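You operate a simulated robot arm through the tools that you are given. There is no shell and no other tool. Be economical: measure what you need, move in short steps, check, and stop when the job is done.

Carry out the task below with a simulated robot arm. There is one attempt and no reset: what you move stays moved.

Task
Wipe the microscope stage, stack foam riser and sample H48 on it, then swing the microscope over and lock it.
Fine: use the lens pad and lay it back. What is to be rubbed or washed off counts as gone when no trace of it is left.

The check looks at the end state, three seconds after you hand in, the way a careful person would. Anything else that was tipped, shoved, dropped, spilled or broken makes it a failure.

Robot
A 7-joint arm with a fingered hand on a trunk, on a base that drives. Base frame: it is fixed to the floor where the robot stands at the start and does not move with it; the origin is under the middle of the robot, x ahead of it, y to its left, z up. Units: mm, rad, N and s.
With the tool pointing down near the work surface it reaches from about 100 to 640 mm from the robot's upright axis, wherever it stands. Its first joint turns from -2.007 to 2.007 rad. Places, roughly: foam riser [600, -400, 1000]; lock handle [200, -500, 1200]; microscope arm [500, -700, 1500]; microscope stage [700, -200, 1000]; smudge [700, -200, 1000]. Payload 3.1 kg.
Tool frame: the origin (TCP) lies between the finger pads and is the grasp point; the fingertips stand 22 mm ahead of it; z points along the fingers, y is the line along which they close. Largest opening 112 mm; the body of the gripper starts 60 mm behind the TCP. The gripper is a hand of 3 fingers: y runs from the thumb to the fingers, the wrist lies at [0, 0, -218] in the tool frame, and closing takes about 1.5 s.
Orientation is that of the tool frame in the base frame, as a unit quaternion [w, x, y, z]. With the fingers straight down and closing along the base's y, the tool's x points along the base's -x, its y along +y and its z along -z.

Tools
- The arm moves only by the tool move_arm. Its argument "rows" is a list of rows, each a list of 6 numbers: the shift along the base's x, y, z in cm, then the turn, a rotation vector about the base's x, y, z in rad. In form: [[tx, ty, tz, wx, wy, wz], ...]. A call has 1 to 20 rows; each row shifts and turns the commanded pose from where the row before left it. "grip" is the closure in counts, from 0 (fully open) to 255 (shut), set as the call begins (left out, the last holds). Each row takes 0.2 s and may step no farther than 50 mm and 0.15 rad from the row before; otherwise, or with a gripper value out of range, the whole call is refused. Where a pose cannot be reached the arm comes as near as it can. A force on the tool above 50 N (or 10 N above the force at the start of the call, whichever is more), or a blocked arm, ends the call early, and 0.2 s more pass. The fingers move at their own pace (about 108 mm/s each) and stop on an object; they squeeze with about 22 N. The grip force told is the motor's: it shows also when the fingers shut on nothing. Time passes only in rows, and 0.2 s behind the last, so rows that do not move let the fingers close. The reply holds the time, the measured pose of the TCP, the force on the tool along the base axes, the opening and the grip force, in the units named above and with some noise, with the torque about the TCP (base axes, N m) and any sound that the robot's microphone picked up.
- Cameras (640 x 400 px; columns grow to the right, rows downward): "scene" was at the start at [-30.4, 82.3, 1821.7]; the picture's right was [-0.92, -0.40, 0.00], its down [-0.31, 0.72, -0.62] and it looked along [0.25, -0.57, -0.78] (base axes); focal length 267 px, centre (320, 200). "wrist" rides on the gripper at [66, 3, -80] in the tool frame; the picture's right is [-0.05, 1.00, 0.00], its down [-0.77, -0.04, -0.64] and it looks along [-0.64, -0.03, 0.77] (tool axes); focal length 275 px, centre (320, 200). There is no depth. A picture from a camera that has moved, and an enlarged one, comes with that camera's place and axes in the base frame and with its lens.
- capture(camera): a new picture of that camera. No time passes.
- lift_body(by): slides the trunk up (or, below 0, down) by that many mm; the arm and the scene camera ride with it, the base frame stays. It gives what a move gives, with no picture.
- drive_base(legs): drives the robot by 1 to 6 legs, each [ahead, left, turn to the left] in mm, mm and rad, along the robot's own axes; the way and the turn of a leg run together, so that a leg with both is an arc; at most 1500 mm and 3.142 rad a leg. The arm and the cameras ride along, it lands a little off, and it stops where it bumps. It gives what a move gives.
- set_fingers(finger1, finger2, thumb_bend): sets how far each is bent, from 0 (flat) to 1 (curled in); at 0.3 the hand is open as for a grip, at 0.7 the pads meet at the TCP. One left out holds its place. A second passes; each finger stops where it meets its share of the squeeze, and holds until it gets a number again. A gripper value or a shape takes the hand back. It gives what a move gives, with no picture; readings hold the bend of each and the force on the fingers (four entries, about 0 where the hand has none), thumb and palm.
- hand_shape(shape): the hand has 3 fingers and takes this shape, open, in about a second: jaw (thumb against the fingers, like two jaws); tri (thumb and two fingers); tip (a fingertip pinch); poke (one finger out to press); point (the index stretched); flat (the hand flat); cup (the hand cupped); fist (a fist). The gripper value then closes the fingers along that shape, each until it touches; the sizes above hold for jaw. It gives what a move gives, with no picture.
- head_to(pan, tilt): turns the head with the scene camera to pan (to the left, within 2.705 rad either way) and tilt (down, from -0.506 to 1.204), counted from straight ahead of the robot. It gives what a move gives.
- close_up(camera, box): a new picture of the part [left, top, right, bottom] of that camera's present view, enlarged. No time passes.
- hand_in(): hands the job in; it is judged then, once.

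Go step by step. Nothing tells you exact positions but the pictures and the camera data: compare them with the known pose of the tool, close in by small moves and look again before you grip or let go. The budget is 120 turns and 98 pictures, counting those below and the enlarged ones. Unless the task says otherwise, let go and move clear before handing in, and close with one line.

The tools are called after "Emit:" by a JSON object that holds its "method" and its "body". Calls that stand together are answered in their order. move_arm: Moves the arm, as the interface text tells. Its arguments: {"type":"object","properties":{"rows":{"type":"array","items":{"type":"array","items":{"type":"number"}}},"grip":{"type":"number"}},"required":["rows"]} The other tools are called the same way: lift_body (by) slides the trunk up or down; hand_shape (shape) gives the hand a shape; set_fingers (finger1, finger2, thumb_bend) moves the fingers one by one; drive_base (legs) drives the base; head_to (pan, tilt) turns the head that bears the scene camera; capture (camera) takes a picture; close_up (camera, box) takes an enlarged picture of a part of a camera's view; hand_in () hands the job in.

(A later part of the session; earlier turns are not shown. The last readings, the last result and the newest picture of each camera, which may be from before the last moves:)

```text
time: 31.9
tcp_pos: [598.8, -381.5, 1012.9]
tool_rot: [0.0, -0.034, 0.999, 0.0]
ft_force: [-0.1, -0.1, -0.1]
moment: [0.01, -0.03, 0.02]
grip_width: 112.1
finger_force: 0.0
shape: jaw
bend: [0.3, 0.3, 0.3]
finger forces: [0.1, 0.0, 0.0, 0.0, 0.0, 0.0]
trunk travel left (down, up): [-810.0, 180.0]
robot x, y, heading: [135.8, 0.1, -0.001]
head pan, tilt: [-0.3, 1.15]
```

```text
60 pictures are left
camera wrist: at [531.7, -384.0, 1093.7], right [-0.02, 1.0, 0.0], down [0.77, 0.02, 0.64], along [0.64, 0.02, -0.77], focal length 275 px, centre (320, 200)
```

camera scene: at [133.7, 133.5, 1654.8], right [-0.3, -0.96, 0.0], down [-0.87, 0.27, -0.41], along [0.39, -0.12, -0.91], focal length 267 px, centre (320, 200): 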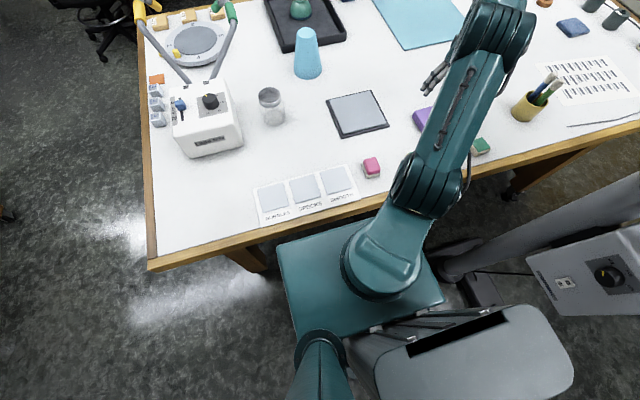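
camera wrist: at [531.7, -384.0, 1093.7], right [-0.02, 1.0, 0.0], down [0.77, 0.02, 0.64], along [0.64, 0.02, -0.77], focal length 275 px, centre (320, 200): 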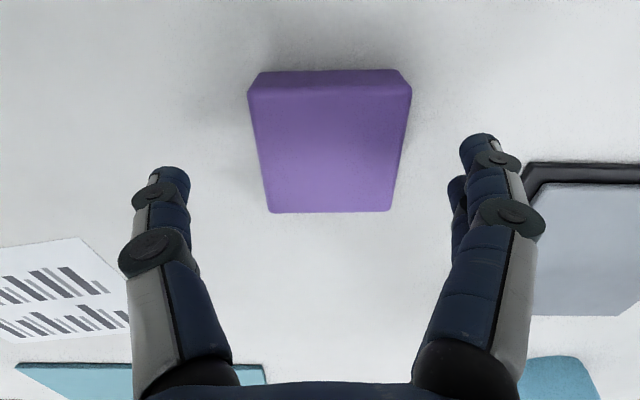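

Aligned; the centre is about 9 mm farther in x and 4 mm in y, and the foam is about 25 mm tall. I'll shift, descend to z 969 and close.

Emit:
{"method": "move_arm", "body": {"rows": [[0.9, 0.4, -1.5, 0, 0, 0], [0, 0, -1.5, 0, 0, 0], [0, 0, -1.0, 0, 0, 0], [0, 0, -0.4, 0, 0, 0]]}}

Emit:
{"method": "capture", "body": {"camera": "wrist"}}

```text
time: 32.9
tcp_pos: [605.8, -377.1, 971.3]
tool_rot: [0.001, -0.035, 0.999, 0.0]
ft_force: [0.5, -0.4, 2.9]
moment: [0.07, 0.0, -0.02]
grip_width: 112.0
finger_force: 0.0
shape: jaw
bend: [0.3, 0.3, 0.3]
finger forces: [1.0, 1.0, 0.1, 0.0, 0.9, 0.0]
trunk travel left (down, up): [-810.0, 180.0]
robot x, y, heading: [133.7, -3.9, -0.002]
head pan, tilt: [-0.3, 1.15]
```

```text
59 pictures are left
camera wrist: at [539.3, -378.8, 1050.8], right [-0.02, 1.0, 0.0], down [0.77, 0.02, 0.64], along [0.64, 0.01, -0.77], focal length 275 px, centre (320, 200)
```

wrist: 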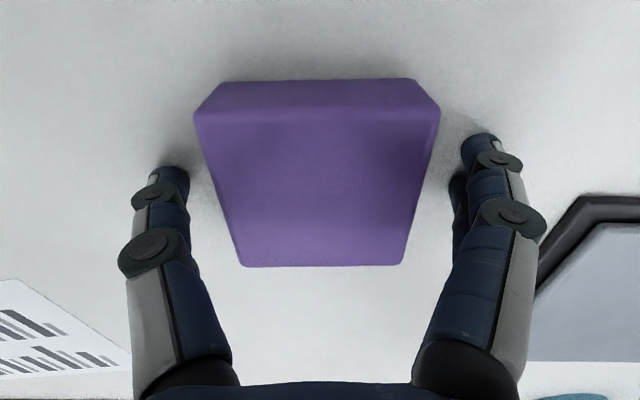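

The fingertips just touch the table at TCP z 971. I'll raise 3 mm and close on the foam.

Emit:
{"method": "move_arm", "body": {"rows": [[0.1, 0, 0.3, 0, 0, 0], [0, 0, 0, 0, 0, 0], [0, 0, 0, 0, 0, 0], [0, 0, 0, 0, 0, 0], [0, 0, 0, 0, 0, 0], [0, 0, 0, 0, 0, 0], [0, 0, 0, 0, 0, 0], [0, 0, 0, 0, 0, 0]], "grip": 255}}

Emit:
{"method": "capture", "body": {"camera": "wrist"}}

```text
time: 34.7
tcp_pos: [608.6, -376.5, 972.9]
tool_rot: [0.0, -0.035, 0.999, 0.0]
ft_force: [0.2, 0.0, 0.4]
moment: [-0.01, 0.01, -0.01]
grip_width: 69.5
finger_force: 21.7
shape: jaw
bend: [0.7, 0.71, 0.7]
finger forces: [10.0, 9.8, 0.0, 0.0, 20.0, 0.0]
trunk travel left (down, up): [-810.0, 180.0]
robot x, y, heading: [137.2, -1.8, 0.001]
head pan, tilt: [-0.3, 1.15]
```

```text
58 pictures are left
camera wrist: at [541.2, -378.3, 1053.2], right [-0.02, 1.0, 0.0], down [0.77, 0.02, 0.64], along [0.64, 0.01, -0.77], focal length 275 px, centre (320, 200)
```

wrist: 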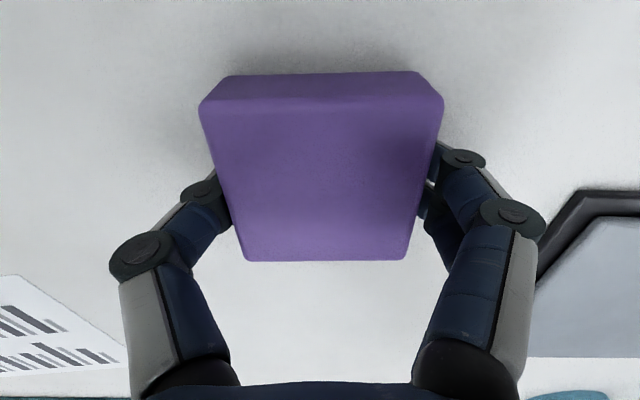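

The riser is held. I'll lift it, carry it to the stage centre at [700, -171], square it up, and stop 30 mm above.

Emit:
{"method": "move_arm", "body": {"rows": [[0, 0, 3, 0, 0, 0], [0, 0, 3, 0, 0, 0], [1.5, 3.4, 0, 0, 0, -0.07], [1.5, 3.4, 0, 0, 0, 0], [1.5, 3.4, 0, 0, 0, 0], [1.5, 3.4, 0, 0, 0, 0], [1.6, 3.4, 0, 0, 0, 0], [1.6, 3.4, 0, 0, 0, 0], [0, 0, -2, 0, 0, 0]]}}

Emit:
{"method": "capture", "body": {"camera": "wrist"}}

Emit:
{"method": "close_up", "body": {"camera": "scene", "box": [290, 40, 450, 180]}}

```text
time: 36.7
tcp_pos: [702.8, -173.0, 1012.1]
tool_rot: [0.0, 0.0, 1.0, 0.001]
ft_force: [0.4, -0.2, 0.1]
moment: [-0.01, 0.0, -0.02]
grip_width: 69.2
finger_force: 21.9
shape: jaw
bend: [0.71, 0.71, 0.7]
finger forces: [9.9, 9.7, 0.0, 0.1, 19.7, 0.0]
trunk travel left (down, up): [-810.0, 180.0]
robot x, y, heading: [140.0, 3.2, 0.0]
head pan, tilt: [-0.3, 1.15]
```

```text
57 pictures are left
camera wrist: at [635.6, -171.0, 1091.6], right [0.05, 1.0, 0.0], down [0.77, -0.04, 0.64], along [0.64, -0.03, -0.77], focal length 275 px, centre (320, 200)
```

wrist: 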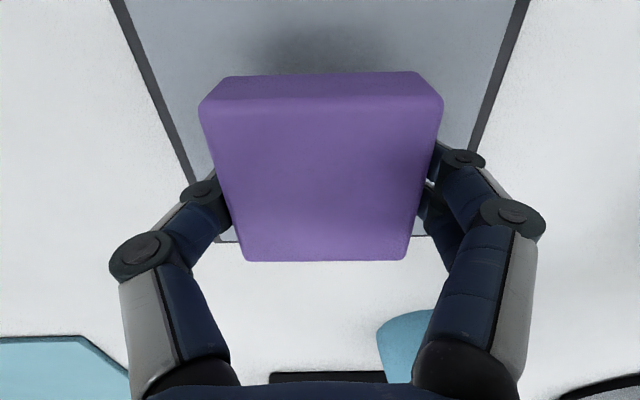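

```text
2.86 times, centred on (370, 110) of scene
camera zoom: at [132.6, 132.5, 1654.9], right [-0.3, -0.96, 0.0], down [-0.87, 0.27, -0.41], along [0.39, -0.12, -0.91], focal length 763 px, centre (177, 457)
```

zoom: 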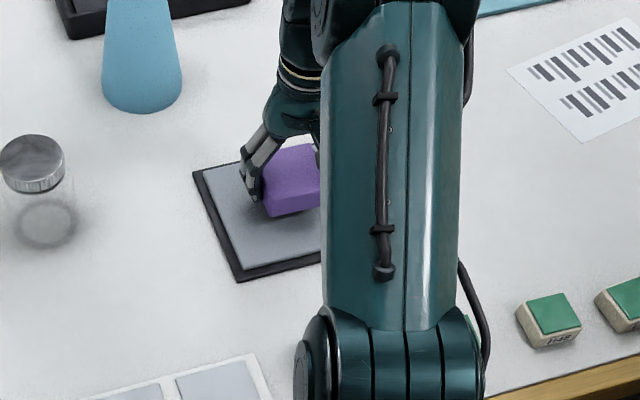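

Centred over the stage. I'll lower until contact.

Emit:
{"method": "move_arm", "body": {"rows": [[-0.2, 0.1, -1.2, 0, 0, 0], [0, 0, -0.6, 0, 0, 0], [0, 0, -0.4, 0, 0, 0]]}}

```text
time: 37.5
tcp_pos: [698.5, -171.3, 989.8]
tool_rot: [-0.001, 0.0, 1.0, 0.0]
ft_force: [0.0, 0.1, -0.5]
moment: [0.05, 0.0, 0.01]
grip_width: 69.3
finger_force: 22.5
shape: jaw
bend: [0.71, 0.71, 0.7]
finger forces: [9.9, 9.9, 0.1, 0.0, 19.8, 0.1]
trunk travel left (down, up): [-810.0, 180.0]
robot x, y, heading: [134.4, 0.8, 0.001]
head pan, tilt: [-0.3, 1.15]
```

Emit:
{"method": "move_arm", "body": {"rows": [[0, 0, -0.2, 0, 0, 0]]}}

```text
time: 37.9
tcp_pos: [699.1, -170.7, 987.3]
tool_rot: [0.0, 0.0, 1.0, 0.001]
ft_force: [1.2, -0.2, -0.5]
moment: [0.02, -0.01, -0.04]
grip_width: 69.3
finger_force: 22.5
shape: jaw
bend: [0.71, 0.71, 0.7]
finger forces: [10.0, 9.8, 0.1, 0.1, 19.7, 0.1]
trunk travel left (down, up): [-810.0, 180.0]
robot x, y, heading: [131.4, -2.5, -0.004]
head pan, tilt: [-0.3, 1.15]
```

No contact yet at 987; I continue by small steps.

Emit:
{"method": "move_arm", "body": {"rows": [[0, 0, -0.15, 0, 0, 0]]}}

Emit:
{"method": "move_arm", "body": {"rows": [[0, 0, -0.15, 0, 0, 0]]}}

```text
time: 38.3
tcp_pos: [699.2, -170.2, 986.3]
tool_rot: [0.0, 0.0, 1.0, 0.001]
ft_force: [0.7, 0.3, -0.5]
moment: [0.03, -0.02, -0.04]
grip_width: 69.3
finger_force: 22.3
shape: jaw
bend: [0.71, 0.71, 0.7]
finger forces: [10.2, 10.0, 0.0, 0.1, 19.7, 0.0]
trunk travel left (down, up): [-810.0, 180.0]
robot x, y, heading: [135.6, 1.9, -0.003]
head pan, tilt: [-0.3, 1.15]
```

```text
time: 38.7
tcp_pos: [698.0, -169.7, 985.3]
tool_rot: [0.001, 0.0, 1.0, 0.0]
ft_force: [0.1, -0.6, 5.3]
moment: [0.25, 0.01, -0.05]
grip_width: 68.6
finger_force: 22.1
shape: jaw
bend: [0.71, 0.71, 0.7]
finger forces: [13.6, 12.5, 0.0, 0.0, 20.1, 0.1]
trunk travel left (down, up): [-810.0, 180.0]
robot x, y, heading: [136.7, -0.7, -0.001]
head pan, tilt: [-0.3, 1.15]
```

Contact (5 N) at z 985. I'll release and rise.

Emit:
{"method": "move_arm", "body": {"rows": [[0, 0, 0.1, 0, 0, 0], [0, 0, 0, 0, 0, 0], [0, 0, 0, 0, 0, 0], [0, 0, 0, 0, 0, 0], [0, 0, 0, 0, 0, 0], [0, 0, 2, 0, 0, 0], [0, 0, 4, 0, 0, 0], [0, 0, 4, 0, 0, 0], [-3, 0, 3, 0, 0, 0], [-4, 0, 0, 0, 0, 0], [-4, 0, 0, 0, 0, 0]], "grip": 0}}

Emit:
{"method": "capture", "body": {"camera": "wrist"}}

```text
time: 41.1
tcp_pos: [586.4, -174.1, 1119.9]
tool_rot: [0.001, 0.0, 1.0, 0.0]
ft_force: [-0.9, 0.4, 0.4]
moment: [0.01, 0.02, 0.02]
grip_width: 112.1
finger_force: 0.1
shape: jaw
bend: [0.3, 0.3, 0.3]
finger forces: [0.0, 0.0, 0.0, 0.1, 0.0, 0.0]
trunk travel left (down, up): [-810.0, 180.0]
robot x, y, heading: [138.5, -0.2, 0.003]
head pan, tilt: [-0.3, 1.15]
```

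```text
55 pictures are left
camera wrist: at [518.7, -170.9, 1199.4], right [0.05, 1.0, 0.0], down [0.77, -0.04, 0.64], along [0.64, -0.03, -0.77], focal length 275 px, centre (320, 200)
```

wrist: 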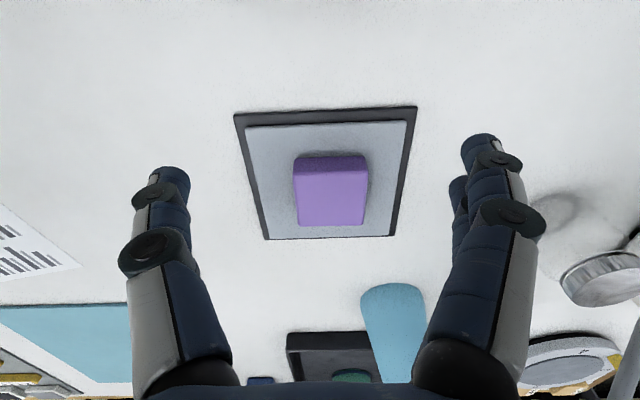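

The riser sits centred on the stage, at about [694, -168]. Now I move over sample H48, near [465, -390].

Emit:
{"method": "move_arm", "body": {"rows": [[-2, -4.3, 0, 0, 0, 0], [-2, -4.3, 0, 0, 0, 0], [-2, -4.3, 0, 0, 0, 0], [-2, -4.3, 0, 0, 0, 0], [-2, -4.4, 0, 0, 0, 0]]}}

Emit:
{"method": "capture", "body": {"camera": "wrist"}}

```text
time: 42.3
tcp_pos: [493.1, -390.6, 1118.4]
tool_rot: [0.0, 0.0, 1.0, 0.0]
ft_force: [0.9, 0.0, -1.2]
moment: [0.03, 0.01, 0.02]
grip_width: 111.9
finger_force: 0.0
shape: jaw
bend: [0.3, 0.3, 0.3]
finger forces: [0.0, 0.0, 0.0, 0.0, 0.0, 0.0]
trunk travel left (down, up): [-810.0, 180.0]
robot x, y, heading: [135.7, -2.4, 0.001]
head pan, tilt: [-0.3, 1.15]
```

```text
54 pictures are left
camera wrist: at [424.8, -388.2, 1198.0], right [0.05, 1.0, 0.0], down [0.77, -0.04, 0.64], along [0.64, -0.03, -0.77], focal length 275 px, centre (320, 200)
```

wrist: 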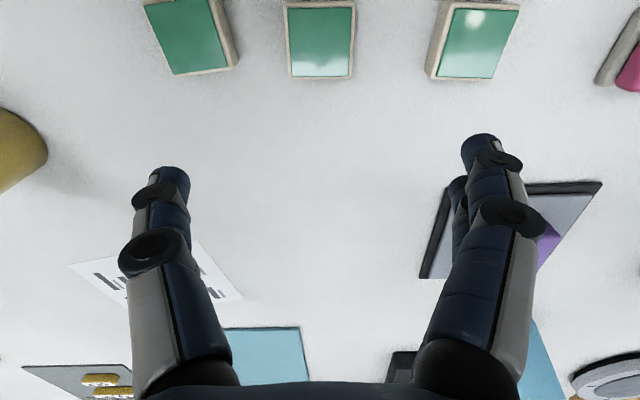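

H48 is about 50 mm wide at [462, -390], and L09 is only 32 mm away, so I'll narrow the hand before descending. I'll go to z 1060 and check.

Emit:
{"method": "move_arm", "body": {"rows": [[-1.5, 0, -2.9, 0, 0, 0], [-1.5, 0.1, -2.9, 0, 0, 0], [0, 0, 0, 0, 0, 0]], "grip": 85}}

Emit:
{"method": "capture", "body": {"camera": "wrist"}}

Emit:
{"method": "close_up", "body": {"camera": "wrist", "box": [240, 30, 400, 130]}}

```text
time: 43.1
tcp_pos: [459.2, -387.3, 1059.6]
tool_rot: [0.0, 0.0, 1.0, 0.0]
ft_force: [0.0, 0.4, 0.4]
moment: [0.0, 0.02, -0.03]
grip_width: 75.3
finger_force: 0.1
shape: jaw
bend: [0.69, 0.69, 0.66]
finger forces: [0.0, 0.0, 0.0, 0.0, 0.0, 0.1]
trunk travel left (down, up): [-810.0, 180.0]
robot x, y, heading: [137.8, 1.6, 0.0]
head pan, tilt: [-0.3, 1.15]
```

```text
53 pictures are left
camera wrist: at [391.1, -384.2, 1138.8], right [0.05, 1.0, 0.0], down [0.77, -0.04, 0.64], along [0.64, -0.03, -0.77], focal length 275 px, centre (320, 200)
```

wrist: 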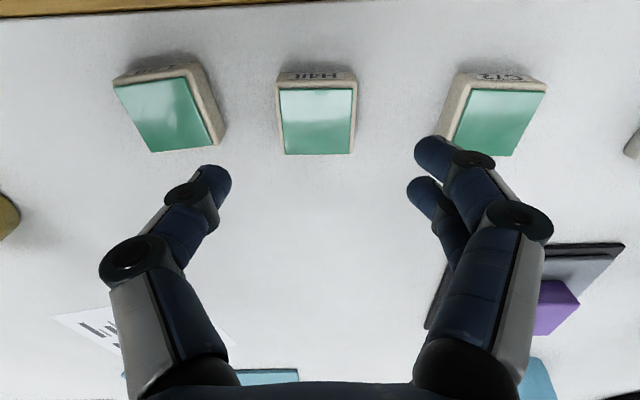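

```text
4.00 times, centred on (320, 80) of wrist
camera zoom: at [391.1, -384.2, 1138.8], right [0.05, 1.0, 0.0], down [0.77, -0.04, 0.64], along [0.64, -0.03, -0.77], focal length 1101 px, centre (320, 680)
```

zoom: 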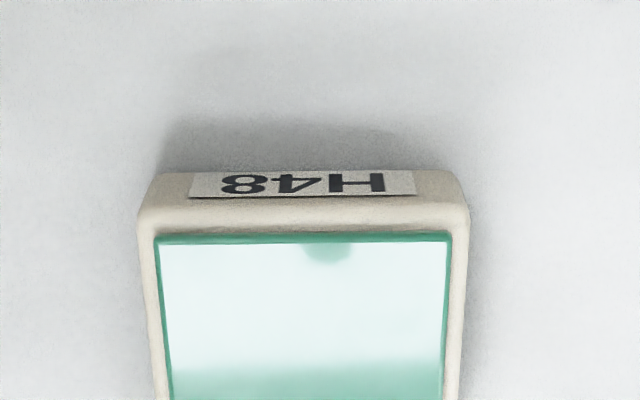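

H48 confirmed, centred at [462, -389]. I'll descend to z 1005 and check the finger clearances.

Emit:
{"method": "move_arm", "body": {"rows": [[0.3, -0.2, -2.7, 0, 0, 0], [0, 0, -2.7, 0, 0, 0]]}}

Emit:
{"method": "capture", "body": {"camera": "wrist"}}

```text
time: 43.7
tcp_pos: [462.8, -388.3, 1004.7]
tool_rot: [0.0, 0.0, 1.0, 0.0]
ft_force: [0.1, -1.2, -0.1]
moment: [-0.03, 0.0, -0.02]
grip_width: 75.2
finger_force: 0.1
shape: jaw
bend: [0.69, 0.69, 0.66]
finger forces: [0.1, 0.0, 0.1, 0.0, 0.0, 0.0]
trunk travel left (down, up): [-810.0, 180.0]
robot x, y, heading: [134.9, -0.7, 0.002]
head pan, tilt: [-0.3, 1.15]
```

```text
51 pictures are left
camera wrist: at [396.0, -385.9, 1084.7], right [0.05, 1.0, 0.0], down [0.77, -0.04, 0.64], along [0.64, -0.03, -0.77], focal length 275 px, centre (320, 200)
```

wrist: 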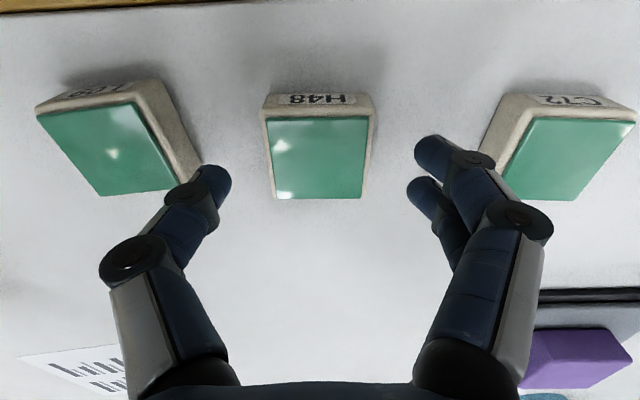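

Clearances are fine on both sides. I'll descend to z 977 and close.

Emit:
{"method": "move_arm", "body": {"rows": [[-0.1, -0.1, -1.4, 0, 0, 0], [0, 0, -1.3, 0, 0, 0]]}}

Emit:
{"method": "move_arm", "body": {"rows": [[0, 0, 0, 0, 0, 0], [0, 0, 0, 0, 0, 0], [0, 0, 0, 0, 0, 0], [0, 0, 0, 0, 0, 0]], "grip": 255}}

Emit:
{"method": "capture", "body": {"camera": "wrist"}}

```text
time: 44.3
tcp_pos: [463.4, -389.3, 977.3]
tool_rot: [0.0, 0.0, 1.0, -0.001]
ft_force: [0.6, -0.2, -0.6]
moment: [0.0, -0.02, -0.02]
grip_width: 74.9
finger_force: 0.2
shape: jaw
bend: [0.69, 0.69, 0.66]
finger forces: [0.0, 0.1, 0.1, 0.1, 0.0, 0.0]
trunk travel left (down, up): [-810.0, 180.0]
robot x, y, heading: [134.6, 2.4, 0.005]
head pan, tilt: [-0.3, 1.15]
```

```text
time: 45.3
tcp_pos: [462.1, -390.3, 977.7]
tool_rot: [0.0, 0.0, 1.0, 0.0]
ft_force: [-0.2, 0.0, -0.8]
moment: [0.0, -0.02, 0.03]
grip_width: 44.1
finger_force: 22.0
shape: jaw
bend: [0.73, 0.73, 0.7]
finger forces: [9.9, 10.1, 0.1, 0.0, 19.8, 0.0]
trunk travel left (down, up): [-810.0, 180.0]
robot x, y, heading: [135.5, 2.5, -0.001]
head pan, tilt: [-0.3, 1.15]
```

```text
50 pictures are left
camera wrist: at [396.1, -387.6, 1057.9], right [0.05, 1.0, 0.0], down [0.77, -0.04, 0.64], along [0.64, -0.03, -0.77], focal length 275 px, centre (320, 200)
```

wrist: 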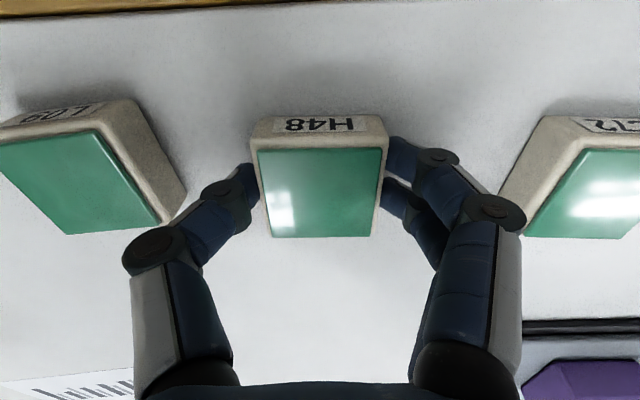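

H48 is held. I'll lift, carry it over the riser at [694, -168] and stop above it.

Emit:
{"method": "move_arm", "body": {"rows": [[0, 0, 3, 0, 0, 0], [0, 0, 4, 0, 0, 0], [0, 0, 2, 0, 0, 0], [3.3, 3.2, 0, 0, 0, 0], [3.3, 3.2, 0, 0, 0, 0], [3.3, 3.2, 0, 0, 0, 0], [3.3, 3.2, 0, 0, 0, 0], [3.3, 3.2, 0, 0, 0, 0], [3.3, 3.2, 0, 0, 0, 0], [3.3, 3.0, 0, 0, 0, 0]]}}

Emit:
{"method": "capture", "body": {"camera": "wrist"}}

Emit:
{"method": "close_up", "body": {"camera": "scene", "box": [290, 40, 450, 180]}}

```text
time: 47.5
tcp_pos: [696.7, -165.2, 1069.1]
tool_rot: [-0.002, 0.0, 1.0, -0.001]
ft_force: [0.5, -0.4, -1.2]
moment: [-0.01, 0.02, -0.01]
grip_width: 43.9
finger_force: 21.5
shape: jaw
bend: [0.73, 0.73, 0.7]
finger forces: [9.9, 10.0, 0.0, 0.0, 20.1, 0.0]
trunk travel left (down, up): [-810.0, 180.0]
robot x, y, heading: [136.1, 1.4, 0.003]
head pan, tilt: [-0.3, 1.15]
```

```text
49 pictures are left
camera wrist: at [630.3, -164.0, 1148.8], right [0.05, 1.0, 0.0], down [0.77, -0.04, 0.63], along [0.63, -0.03, -0.77], focal length 275 px, centre (320, 200)
```

wrist: 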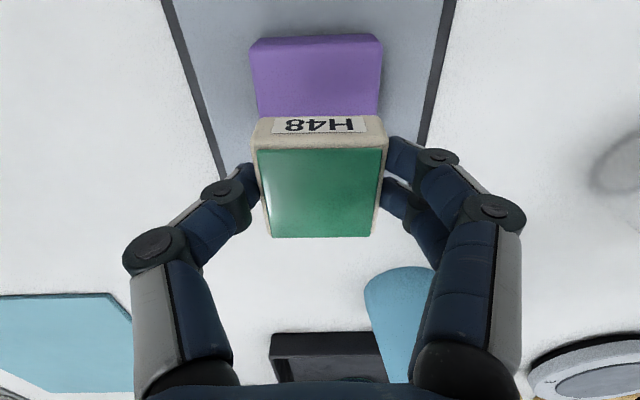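

```text
2.86 times, centred on (370, 110) of scene
camera zoom: at [134.2, 135.8, 1654.6], right [-0.3, -0.96, 0.0], down [-0.87, 0.27, -0.41], along [0.39, -0.12, -0.91], focal length 763 px, centre (177, 457)
```

zoom: 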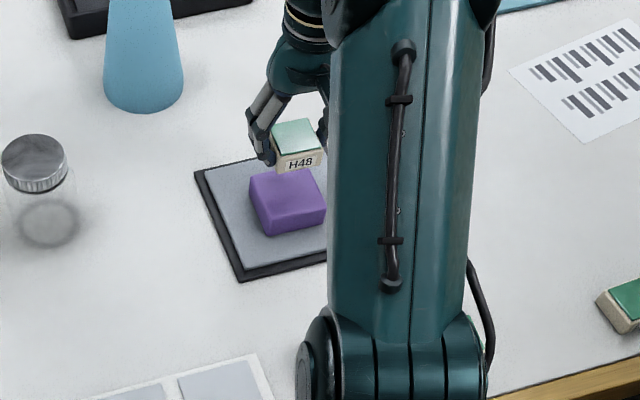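

Well aligned over the riser. I'll lower toward contact at about z 1018.

Emit:
{"method": "move_arm", "body": {"rows": [[0, -0.2, -2.5, 0, 0, 0], [0, 0, -1.5, 0, 0, 0], [0, 0, -0.6, 0, 0, 0]]}}

Emit:
{"method": "move_arm", "body": {"rows": [[0, 0, -0.3, 0, 0, 0]]}}

Emit:
{"method": "move_arm", "body": {"rows": [[0, 0, -0.2, 0, 0, 0]]}}

```text
time: 48.3
tcp_pos: [693.2, -171.0, 1023.4]
tool_rot: [0.0, 0.0, 1.0, 0.0]
ft_force: [1.2, 0.5, -0.9]
moment: [0.0, 0.02, 0.04]
grip_width: 43.7
finger_force: 21.8
shape: jaw
bend: [0.73, 0.73, 0.7]
finger forces: [9.8, 10.1, 0.0, 0.0, 19.9, 0.0]
trunk travel left (down, up): [-810.0, 180.0]
robot x, y, heading: [135.3, -0.6, 0.001]
head pan, tilt: [-0.3, 1.15]
```

```text
time: 48.7
tcp_pos: [693.4, -169.8, 1021.9]
tool_rot: [0.002, 0.0, 1.0, -0.001]
ft_force: [2.0, -0.6, 8.2]
moment: [0.02, -0.02, -0.02]
grip_width: 43.9
finger_force: 22.1
shape: jaw
bend: [0.73, 0.73, 0.7]
finger forces: [10.6, 10.8, 0.0, 0.1, 22.0, 0.0]
trunk travel left (down, up): [-810.0, 180.0]
robot x, y, heading: [137.5, -2.8, 0.003]
head pan, tilt: [-0.3, 1.15]
```

```text
time: 49.1
tcp_pos: [692.4, -169.6, 1020.6]
tool_rot: [0.003, 0.0, 1.0, -0.001]
ft_force: [4.2, -1.6, 20.6]
moment: [-0.06, -0.09, 0.01]
grip_width: 44.4
finger_force: 22.5
shape: jaw
bend: [0.74, 0.74, 0.7]
finger forces: [11.3, 11.5, 0.0, 0.1, 24.6, 0.1]
trunk travel left (down, up): [-810.0, 180.0]
robot x, y, heading: [135.3, 0.4, -0.001]
head pan, tilt: [-0.3, 1.15]
```

Contact is made, a bit firm, so I back off 2 mm, release and rise.

Emit:
{"method": "move_arm", "body": {"rows": [[0, 0, 0.25, 0, 0, 0]]}}

Emit:
{"method": "move_arm", "body": {"rows": [[0, 0, 0, 0, 0, 0], [0, 0, 0, 0, 0, 0], [0, 0, 0, 0, 0, 0], [0, 0, 0, 0, 0, 0], [0, 0, 0, 0, 0, 0], [0, 0, 2, 0, 0, 0], [0, 0, 4, 0, 0, 0], [0, 0, 4, 0, 0, 0], [-3, 0, 3, 0, 0, 0], [-4, 0, 0, 0, 0, 0], [-4, 0, 0, 0, 0, 0]], "grip": 0}}

Emit:
{"method": "capture", "body": {"camera": "wrist"}}

Emit:
{"method": "close_up", "body": {"camera": "scene", "box": [290, 40, 450, 180]}}

```text
time: 49.5
tcp_pos: [692.4, -169.2, 1020.5]
tool_rot: [0.0, 0.0, 1.0, 0.001]
ft_force: [5.5, -2.9, 12.1]
moment: [-0.06, -0.1, 0.01]
grip_width: 44.0
finger_force: 22.2
shape: jaw
bend: [0.74, 0.74, 0.7]
finger forces: [11.1, 11.2, 0.0, 0.0, 24.5, 0.0]
trunk travel left (down, up): [-810.0, 180.0]
robot x, y, heading: [137.5, 2.8, -0.002]
head pan, tilt: [-0.3, 1.15]
```

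```text
time: 51.9
tcp_pos: [579.6, -169.9, 1147.3]
tool_rot: [0.001, 0.0, 1.0, 0.0]
ft_force: [-0.6, -0.1, -0.4]
moment: [-0.01, 0.0, -0.03]
grip_width: 112.1
finger_force: 0.1
shape: jaw
bend: [0.3, 0.3, 0.3]
finger forces: [0.0, 0.1, 0.0, 0.0, 0.0, 0.0]
trunk travel left (down, up): [-810.0, 180.0]
robot x, y, heading: [135.8, -0.8, 0.003]
head pan, tilt: [-0.3, 1.15]
```

```text
47 pictures are left
camera wrist: at [512.6, -167.3, 1226.8], right [0.05, 1.0, 0.0], down [0.77, -0.04, 0.64], along [0.64, -0.03, -0.77], focal length 275 px, centre (320, 200)
```

wrist: 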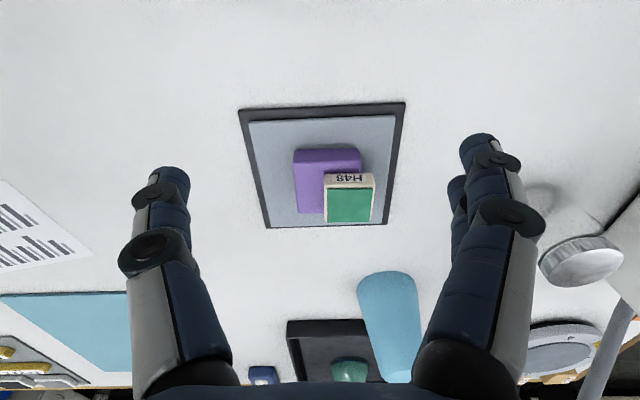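

```text
2.86 times, centred on (370, 110) of scene
camera zoom: at [130.2, 134.0, 1654.7], right [-0.3, -0.96, 0.0], down [-0.87, 0.27, -0.41], along [0.39, -0.12, -0.91], focal length 763 px, centre (177, 457)
```

zoom: 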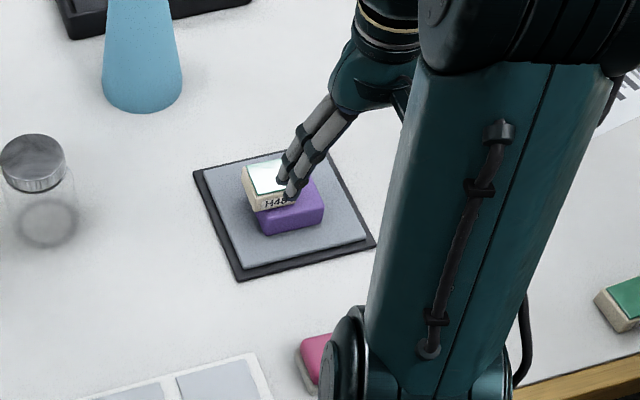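

H48 was shoved about 23 mm toward +y during release, so it overhangs the riser slightly. I'll look closer before re-gripping and centring it.

Emit:
{"method": "close_up", "body": {"camera": "wrist", "box": [230, 90, 430, 240]}}

```text
2.67 times, centred on (330, 165) of wrist
camera zoom: at [512.6, -167.3, 1226.8], right [0.05, 1.0, 0.0], down [0.77, -0.04, 0.64], along [0.64, -0.03, -0.77], focal length 734 px, centre (293, 293)
```

zoom: 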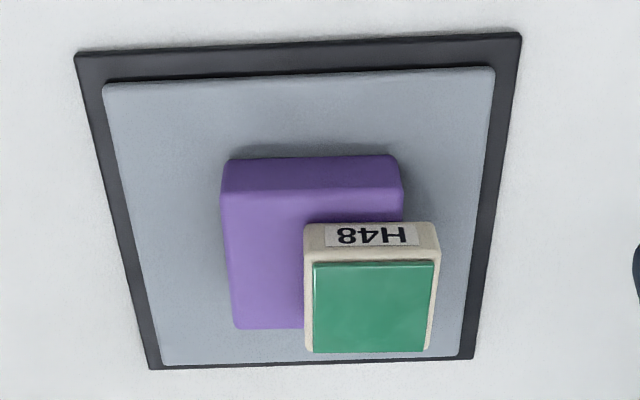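

The sample is flat and only offset 20 mm in y. I'll go over it at [695, -147] and re-grip.

Emit:
{"method": "move_arm", "body": {"rows": [[4, 0.8, 0, 0, 0, 0], [4, 0.8, 0, 0, 0, 0], [3.6, 0.7, -2, 0, 0, 0], [0, 0, -4, 0, 0, 0], [0, 0, -3, 0, 0, 0]]}}

Emit:
{"method": "capture", "body": {"camera": "wrist"}}

```text
time: 53.1
tcp_pos: [698.8, -145.9, 1058.0]
tool_rot: [0.001, 0.0, 1.0, 0.0]
ft_force: [0.3, 0.5, -0.3]
moment: [-0.02, -0.03, -0.05]
grip_width: 112.1
finger_force: 0.0
shape: jaw
bend: [0.3, 0.3, 0.3]
finger forces: [0.1, 0.1, 0.1, 0.0, 0.0, 0.1]
trunk travel left (down, up): [-810.0, 180.0]
robot x, y, heading: [136.8, -2.1, 0.001]
head pan, tilt: [-0.3, 1.15]
```

```text
44 pictures are left
camera wrist: at [632.2, -143.3, 1138.5], right [0.05, 1.0, 0.0], down [0.77, -0.04, 0.64], along [0.64, -0.03, -0.77], focal length 275 px, centre (320, 200)
```

wrist: 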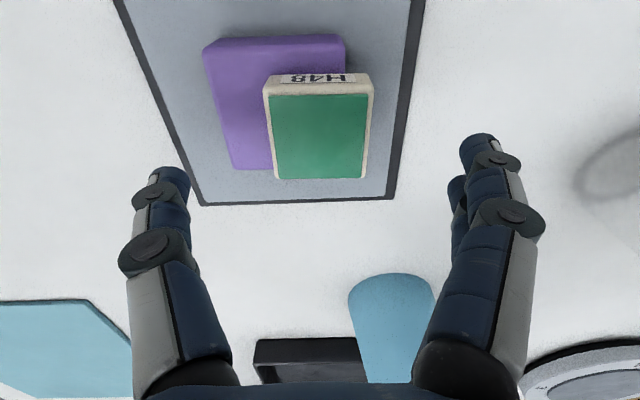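

Centred in y. I'll descend to z 1025 and close.

Emit:
{"method": "move_arm", "body": {"rows": [[-0.2, 0, -1.8, 0, 0, 0], [0, 0, -1.5, 0, 0, 0]]}}

Emit:
{"method": "move_arm", "body": {"rows": [[0, 0, 0, 0, 0, 0], [0, 0, 0, 0, 0, 0], [0, 0, 0, 0, 0, 0], [0, 0, 0, 0, 0, 0], [0, 0, 0, 0, 0, 0], [0, 0, 0, 0, 0, 0], [0, 0, 0, 0, 0, 0]], "grip": 255}}

Emit:
{"method": "capture", "body": {"camera": "wrist"}}

```text
time: 53.7
tcp_pos: [695.6, -144.9, 1025.2]
tool_rot: [0.0, 0.0, 1.0, 0.0]
ft_force: [0.1, -0.3, 0.0]
moment: [0.01, -0.02, -0.02]
grip_width: 112.1
finger_force: 0.0
shape: jaw
bend: [0.3, 0.3, 0.3]
finger forces: [0.0, 0.0, 0.1, 0.0, 0.0, 0.0]
trunk travel left (down, up): [-810.0, 180.0]
robot x, y, heading: [134.7, -1.9, 0.003]
head pan, tilt: [-0.3, 1.15]
```

```text
time: 55.3
tcp_pos: [695.2, -145.2, 1025.1]
tool_rot: [0.0, 0.0, 1.0, 0.0]
ft_force: [-0.8, -0.1, 0.3]
moment: [-0.01, -0.02, -0.02]
grip_width: 43.7
finger_force: 21.9
shape: jaw
bend: [0.73, 0.73, 0.7]
finger forces: [9.8, 10.1, 0.0, 0.1, 19.8, 0.0]
trunk travel left (down, up): [-810.0, 180.0]
robot x, y, heading: [135.9, 0.2, -0.003]
head pan, tilt: [-0.3, 1.15]
```

```text
43 pictures are left
camera wrist: at [628.4, -142.5, 1104.9], right [0.05, 1.0, 0.0], down [0.77, -0.04, 0.64], along [0.64, -0.03, -0.77], focal length 275 px, centre (320, 200)
```

wrist: 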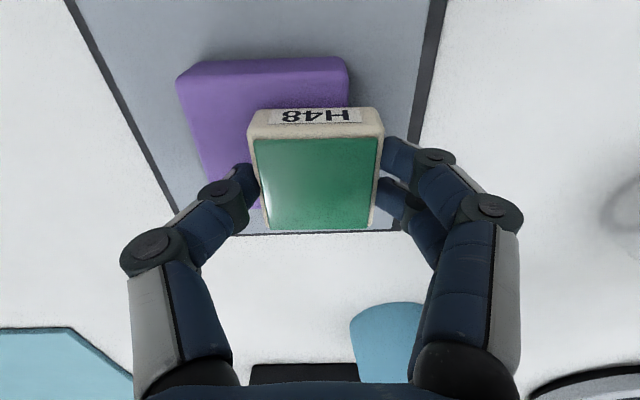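

Held. I'll lift 15 mm, shift 22 mm toward -y, and come back down to just-touching.

Emit:
{"method": "move_arm", "body": {"rows": [[0, 0, 1.5, 0, 0, 0], [0, -2.2, 0, 0, 0, 0], [0, 0, 0, 0, 0, 0], [0, 0, -1.0, 0, 0, 0], [0, 0, -0.4, 0, 0, 0]]}}

Emit:
{"method": "capture", "body": {"camera": "wrist"}}

```text
time: 56.5
tcp_pos: [694.6, -167.9, 1028.2]
tool_rot: [0.001, 0.0, 1.0, 0.0]
ft_force: [-0.5, 0.0, -1.8]
moment: [0.0, -0.01, -0.02]
grip_width: 44.0
finger_force: 22.0
shape: jaw
bend: [0.73, 0.73, 0.7]
finger forces: [9.9, 10.1, 0.1, 0.1, 20.1, 0.1]
trunk travel left (down, up): [-810.0, 180.0]
robot x, y, heading: [135.2, 4.8, -0.002]
head pan, tilt: [-0.3, 1.15]
```

```text
42 pictures are left
camera wrist: at [627.8, -165.6, 1107.8], right [0.05, 1.0, 0.0], down [0.77, -0.04, 0.64], along [0.64, -0.03, -0.77], focal length 275 px, centre (320, 200)
```

wrist: 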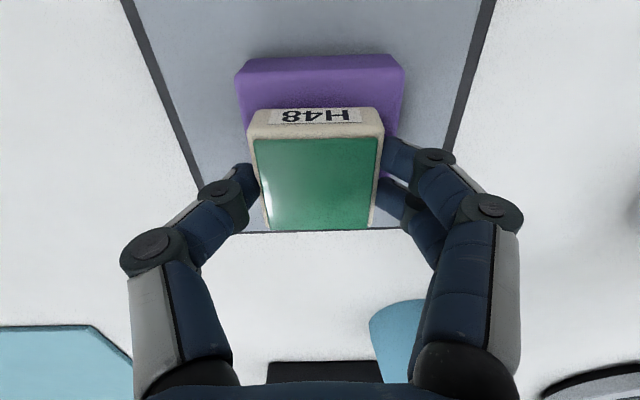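

Centred. A couple more millimetres in tiny steps, then release.

Emit:
{"method": "move_arm", "body": {"rows": [[0, 0, -0.15, 0, 0, 0]]}}

Emit:
{"method": "move_arm", "body": {"rows": [[0, 0, -0.1, 0, 0, 0]]}}

```text
time: 56.9
tcp_pos: [695.9, -168.6, 1025.5]
tool_rot: [0.001, 0.0, 1.0, 0.0]
ft_force: [0.6, -0.3, -0.9]
moment: [0.04, 0.01, 0.01]
grip_width: 43.9
finger_force: 21.2
shape: jaw
bend: [0.73, 0.73, 0.7]
finger forces: [9.9, 10.1, 0.0, 0.1, 20.1, 0.0]
trunk travel left (down, up): [-810.0, 180.0]
robot x, y, heading: [133.0, -2.0, 0.001]
head pan, tilt: [-0.3, 1.15]
```

```text
time: 57.3
tcp_pos: [696.9, -167.9, 1025.6]
tool_rot: [0.0, 0.0, 1.0, 0.0]
ft_force: [-0.4, -0.3, -1.4]
moment: [-0.01, 0.01, -0.02]
grip_width: 43.7
finger_force: 21.5
shape: jaw
bend: [0.73, 0.73, 0.7]
finger forces: [9.8, 10.1, 0.0, 0.0, 20.2, 0.0]
trunk travel left (down, up): [-810.0, 180.0]
robot x, y, heading: [137.7, 1.8, -0.002]
head pan, tilt: [-0.3, 1.15]
```

Emit:
{"method": "move_arm", "body": {"rows": [[0, 0, -0.12, 0, 0, 0]]}}

Emit:
{"method": "move_arm", "body": {"rows": [[0, 0, 0, 0, 0, 0], [0, 0, 0, 0, 0, 0], [0, 0, 0, 0, 0, 0], [0, 0, 0, 0, 0, 0]], "grip": 110}}

Emit:
{"method": "capture", "body": {"camera": "wrist"}}

```text
time: 57.7
tcp_pos: [696.8, -166.9, 1025.3]
tool_rot: [0.0, 0.0, 1.0, 0.0]
ft_force: [0.1, 0.4, 1.4]
moment: [0.0, 0.01, 0.04]
grip_width: 43.9
finger_force: 22.0
shape: jaw
bend: [0.73, 0.73, 0.7]
finger forces: [10.3, 10.6, 0.0, 0.0, 20.2, 0.1]
trunk travel left (down, up): [-810.0, 180.0]
robot x, y, heading: [136.1, -4.2, -0.0]
head pan, tilt: [-0.3, 1.15]
```

```text
time: 58.7
tcp_pos: [696.4, -168.4, 1023.1]
tool_rot: [-0.001, 0.0, 1.0, 0.0]
ft_force: [1.2, 0.3, 0.4]
moment: [0.0, 0.0, -0.03]
grip_width: 62.9
finger_force: 0.0
shape: jaw
bend: [0.72, 0.72, 0.7]
finger forces: [0.0, 0.0, 0.0, 0.0, 0.0, 0.0]
trunk travel left (down, up): [-810.0, 180.0]
robot x, y, heading: [136.6, -0.8, -0.002]
head pan, tilt: [-0.3, 1.15]
```

```text
41 pictures are left
camera wrist: at [629.2, -165.5, 1104.0], right [0.05, 1.0, 0.0], down [0.77, -0.04, 0.64], along [0.64, -0.03, -0.77], focal length 275 px, centre (320, 200)
```

wrist: 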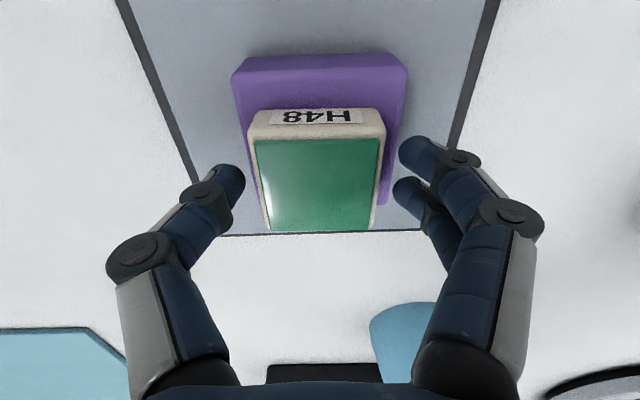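

H48 now rests centred on the riser. I'll rise straight up and then look at the microscope.

Emit:
{"method": "move_arm", "body": {"rows": [[0, 0, 2, 0, 0, 0], [0, 0, 4, 0, 0, 0], [0, 0, 4, 0, 0, 0], [0, 0, 4, 0, 0, 0], [-4, 0, 4, 0, 0, 0], [-4, 0, 4, 0, 0, 0], [-4, 0, 4, 0, 0, 0], [-4, 0, 4, 0, 0, 0]]}}

Emit:
{"method": "capture", "body": {"camera": "wrist"}}

Emit:
{"method": "head_to", "body": {"pan": -1.0, "tilt": 0.3}}

Emit:
{"method": "capture", "body": {"camera": "scene"}}

```text
refused: row 5 steps farther than a row can; nothing moved
```

```text
40 pictures are left
camera wrist: at [629.2, -165.5, 1104.0], right [0.05, 1.0, 0.0], down [0.77, -0.04, 0.64], along [0.64, -0.03, -0.77], focal length 275 px, centre (320, 200)
```

wrist: 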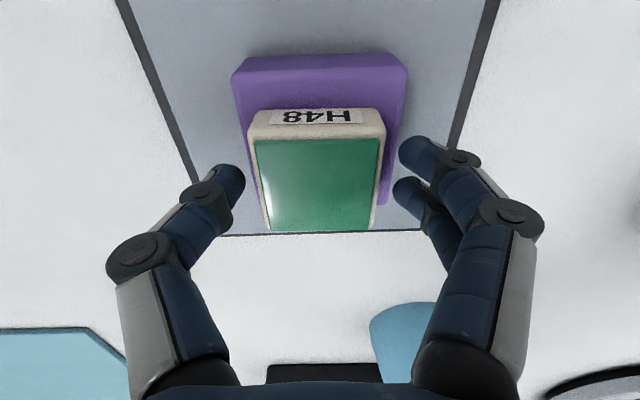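

```text
time: 59.9
tcp_pos: [696.7, -167.3, 1023.2]
tool_rot: [0.0, 0.0, 1.0, 0.001]
ft_force: [0.1, 0.6, 0.4]
moment: [0.0, 0.0, -0.02]
grip_width: 63.0
finger_force: 0.0
shape: jaw
bend: [0.72, 0.72, 0.7]
finger forces: [0.0, 0.0, 0.0, 0.1, 0.0, 0.0]
trunk travel left (down, up): [-810.0, 180.0]
robot x, y, heading: [133.1, 0.5, 0.003]
head pan, tilt: [-1.0, 0.3]
```

```text
39 pictures are left
camera scene: at [125.9, 73.2, 1723.9], right [-0.84, -0.54, 0.0], down [-0.16, 0.25, -0.95], along [0.52, -0.8, -0.3], focal length 267 px, centre (320, 200)
```

scene: 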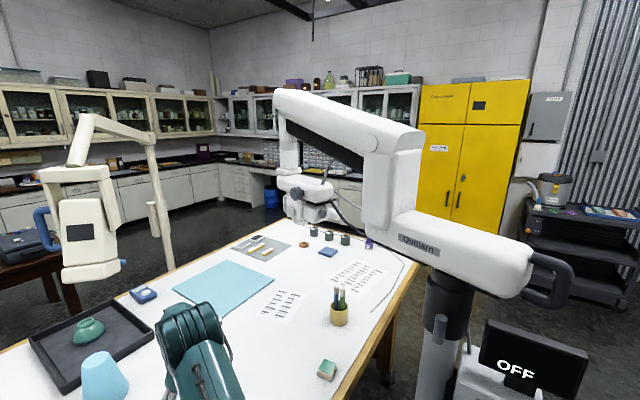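

H48 is placed; the rise was refused for step length, so I redo it within limits. The microscope boom pivots on the column near [175, -620]; from a spot farther back I could grip its rear handle.

Emit:
{"method": "move_arm", "body": {"rows": [[0, 0, 2, 0, 0, 0], [0, 0, 4, 0, 0, 0], [0, 0, 4, 0, 0, 0], [0, 0, 4, 0, 0, 0], [-3.5, 0, 3, 0, 0, 0], [-3.5, 0, 3, 0, 0, 0], [-3.5, 0, 3, 0, 0, 0], [-3.5, 0, 3, 0, 0, 0], [-3.5, 0, 3, 0, 0, 0], [-3.5, 0, 3, 0, 0, 0]]}}

Emit:
{"method": "close_up", "body": {"camera": "wrist", "box": [200, 80, 440, 260]}}

Emit:
{"method": "close_up", "body": {"camera": "scene", "box": [380, 210, 600, 400]}}

Emit:
{"method": "close_up", "body": {"camera": "scene", "box": [250, 70, 450, 270]}}

```text
time: 62.1
tcp_pos: [480.8, -170.2, 1342.9]
tool_rot: [0.001, -0.001, 1.0, 0.0]
ft_force: [0.6, -0.2, -0.1]
moment: [0.0, -0.01, -0.03]
grip_width: 63.2
finger_force: 0.0
shape: jaw
bend: [0.72, 0.72, 0.7]
finger forces: [0.0, 0.0, 0.0, 0.1, 0.1, 0.0]
trunk travel left (down, up): [-810.0, 180.0]
robot x, y, heading: [138.2, 0.5, -0.004]
head pan, tilt: [-1.0, 0.3]
```

```text
2.22 times, centred on (320, 170) of wrist
camera zoom: at [413.5, -167.3, 1423.8], right [0.05, 1.0, 0.0], down [0.77, -0.04, 0.64], along [0.64, -0.03, -0.77], focal length 612 px, centre (320, 267)
```

zoom: 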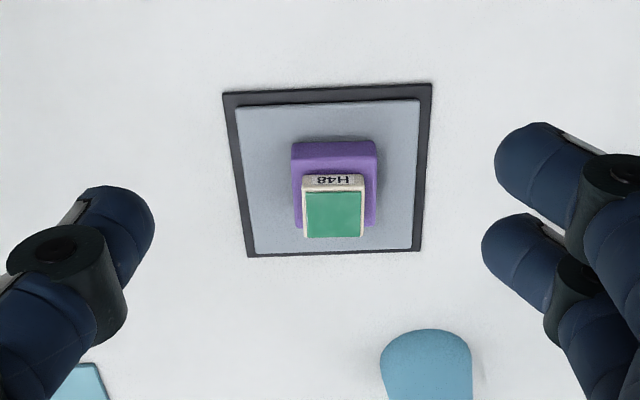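

```text
2.11 times, centred on (490, 305) of scene
camera zoom: at [123.2, 72.9, 1723.9], right [-0.84, -0.54, 0.0], down [-0.16, 0.25, -0.96], along [0.52, -0.8, -0.29], focal length 562 px, centre (-38, -21)
```

zoom: 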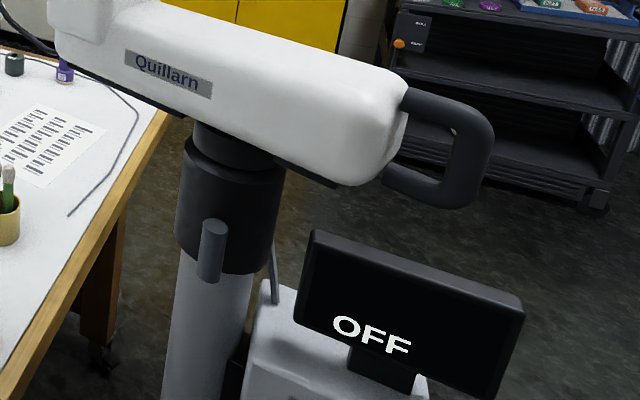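

```text
2.00 times, centred on (350, 170) of scene
camera zoom: at [123.2, 72.9, 1723.9], right [-0.84, -0.54, 0.0], down [-0.16, 0.25, -0.96], along [0.52, -0.8, -0.29], focal length 534 px, centre (260, 260)
```

zoom: 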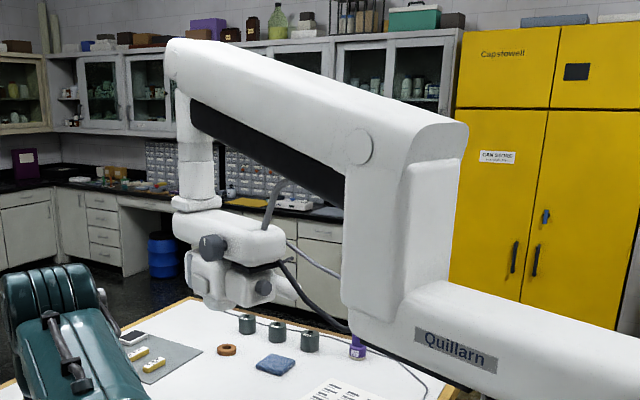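

The lock lever hangs vertically on the collar's +y side, and the rear handle is a D-loop near [-30, -580, 1400]. Before driving back I'll look behind and to the right.

Emit:
{"method": "head_to", "body": {"pan": -2.0, "tilt": 0.75}}

Emit:
{"method": "capture", "body": {"camera": "scene"}}

Emit:
{"method": "head_to", "body": {"pan": -2.7, "tilt": 0.75}}

Emit:
{"method": "capture", "body": {"camera": "scene"}}

```text
time: 63.4
tcp_pos: [483.0, -171.4, 1342.4]
tool_rot: [0.0, 0.0, 1.0, 0.0]
ft_force: [-0.5, -0.4, -1.0]
moment: [0.01, 0.04, 0.01]
grip_width: 63.3
finger_force: 0.1
shape: jaw
bend: [0.72, 0.72, 0.7]
finger forces: [0.0, 0.0, 0.1, 0.0, 0.0, 0.1]
trunk travel left (down, up): [-810.0, 180.0]
robot x, y, heading: [139.1, -0.4, 0.006]
head pan, tilt: [-2.0, 0.75]
```

```text
35 pictures are left
camera scene: at [41.0, 76.2, 1683.6], right [-0.91, 0.42, 0.0], down [0.28, 0.62, -0.73], along [-0.3, -0.67, -0.68], focal length 267 px, centre (320, 200)
```

scene: 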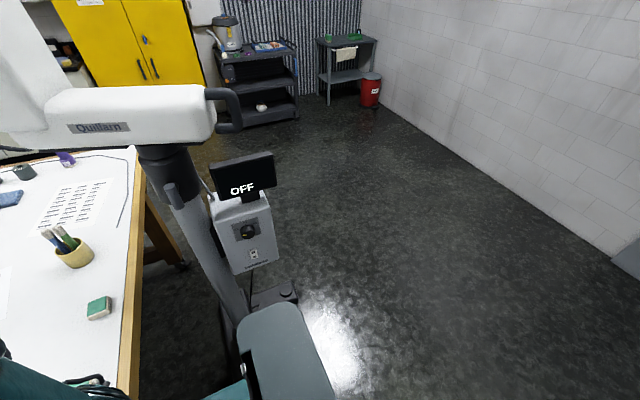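

```text
time: 64.4
tcp_pos: [482.4, -169.6, 1342.6]
tool_rot: [0.0, 0.0, 1.0, 0.0]
ft_force: [-0.3, -0.5, 0.0]
moment: [0.01, 0.01, -0.01]
grip_width: 63.1
finger_force: 0.0
shape: jaw
bend: [0.72, 0.72, 0.7]
finger forces: [0.0, 0.0, 0.0, 0.0, 0.0, 0.0]
trunk travel left (down, up): [-810.0, 180.0]
robot x, y, heading: [133.4, -1.8, 0.003]
head pan, tilt: [-2.7, 0.75]
```

```text
34 pictures are left
camera scene: at [0.3, 116.1, 1683.6], right [-0.43, 0.9, 0.0], down [0.62, 0.29, -0.73], along [-0.66, -0.31, -0.68], focal length 267 px, centre (320, 200)
```

scene: 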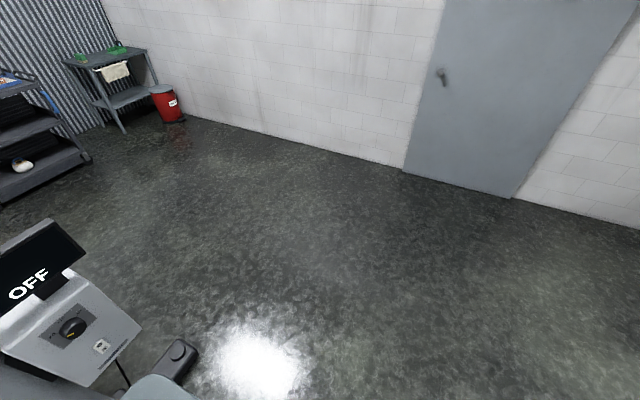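

Plenty of free floor behind. The handle's outer bar triangulates to [-25, -532, 1421] and the pivot to about [175, -630]. I'll back away and strafe right, staying behind the stand, then look at the handle.

Emit:
{"method": "drive_base", "body": {"legs": [[-700, 0, 0], [0, -500, 0]]}}

Emit:
{"method": "head_to", "body": {"pan": -0.1, "tilt": 0.5}}

Emit:
{"method": "capture", "body": {"camera": "scene"}}

Emit:
{"method": "capture", "body": {"camera": "wrist"}}

```text
time: 70.8
tcp_pos: [-226.2, -664.8, 1341.6]
tool_rot: [0.0, 0.002, 1.0, -0.001]
ft_force: [0.1, 0.6, -0.4]
moment: [-0.03, -0.03, 0.03]
grip_width: 63.3
finger_force: 0.0
shape: jaw
bend: [0.72, 0.72, 0.7]
finger forces: [0.0, 0.0, 0.0, 0.1, 0.0, 0.1]
trunk travel left (down, up): [-810.0, 180.0]
robot x, y, heading: [-573.9, -495.4, -0.004]
head pan, tilt: [-2.7, 0.75]
```

```text
time: 73.1
tcp_pos: [-226.5, -664.6, 1343.3]
tool_rot: [0.001, 0.003, 1.0, 0.0]
ft_force: [0.4, 0.1, -0.2]
moment: [-0.01, 0.01, -0.01]
grip_width: 63.1
finger_force: 0.0
shape: jaw
bend: [0.72, 0.72, 0.7]
finger forces: [0.1, 0.0, 0.0, 0.0, 0.0, 0.1]
trunk travel left (down, up): [-810.0, 180.0]
robot x, y, heading: [-572.1, -497.2, -0.009]
head pan, tilt: [-0.099, 0.499]
```

```text
33 pictures are left
camera scene: at [-543.1, -350.3, 1705.5], right [-0.1, -0.99, 0.0], down [-0.48, 0.05, -0.88], along [0.87, -0.09, -0.48], focal length 267 px, centre (320, 200)
```

scene: 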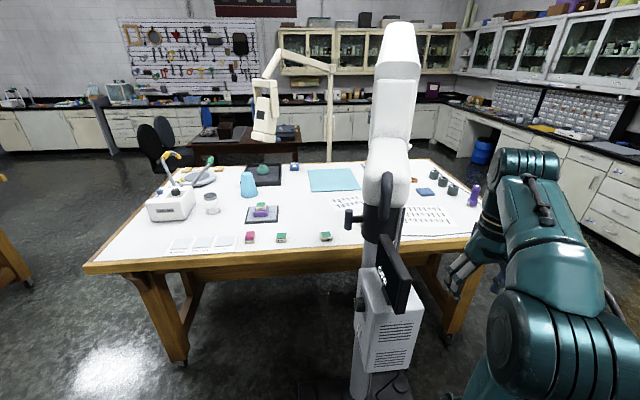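

```text
32 pictures are left
camera wrist: at [-294.4, -661.6, 1423.0], right [0.05, 1.0, 0.0], down [0.77, -0.04, 0.64], along [0.64, -0.03, -0.77], focal length 275 px, centre (320, 200)
```

wrist: 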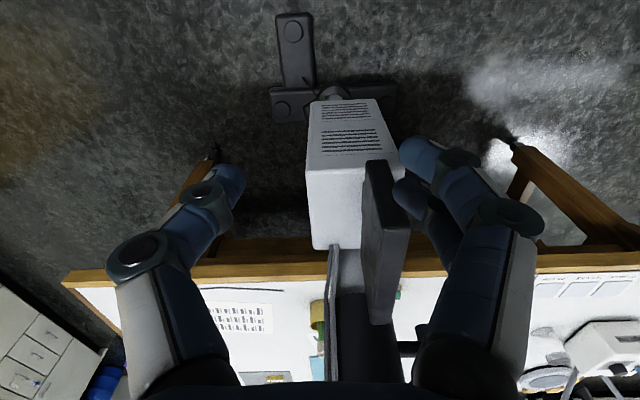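

From here I look straight along the boom: the handle is an upright D, and the lock lever sticks out toward +y from the collar. I'll zoom in on both.

Emit:
{"method": "close_up", "body": {"camera": "scene", "box": [320, 140, 450, 300]}}

```text
2.50 times, centred on (385, 220) of scene
camera zoom: at [-543.1, -350.3, 1705.5], right [-0.1, -0.99, 0.0], down [-0.48, 0.05, -0.88], along [0.87, -0.09, -0.48], focal length 668 px, centre (158, 150)
```

zoom: 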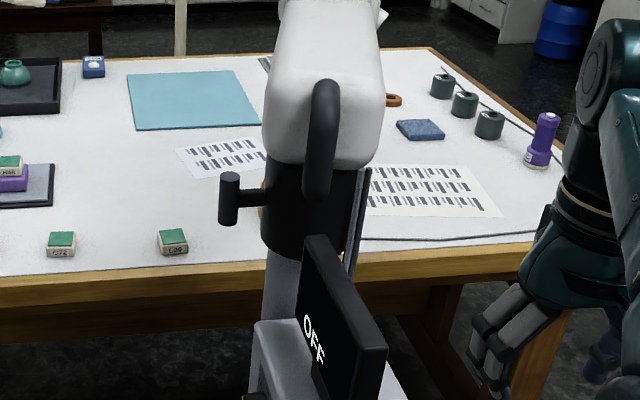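

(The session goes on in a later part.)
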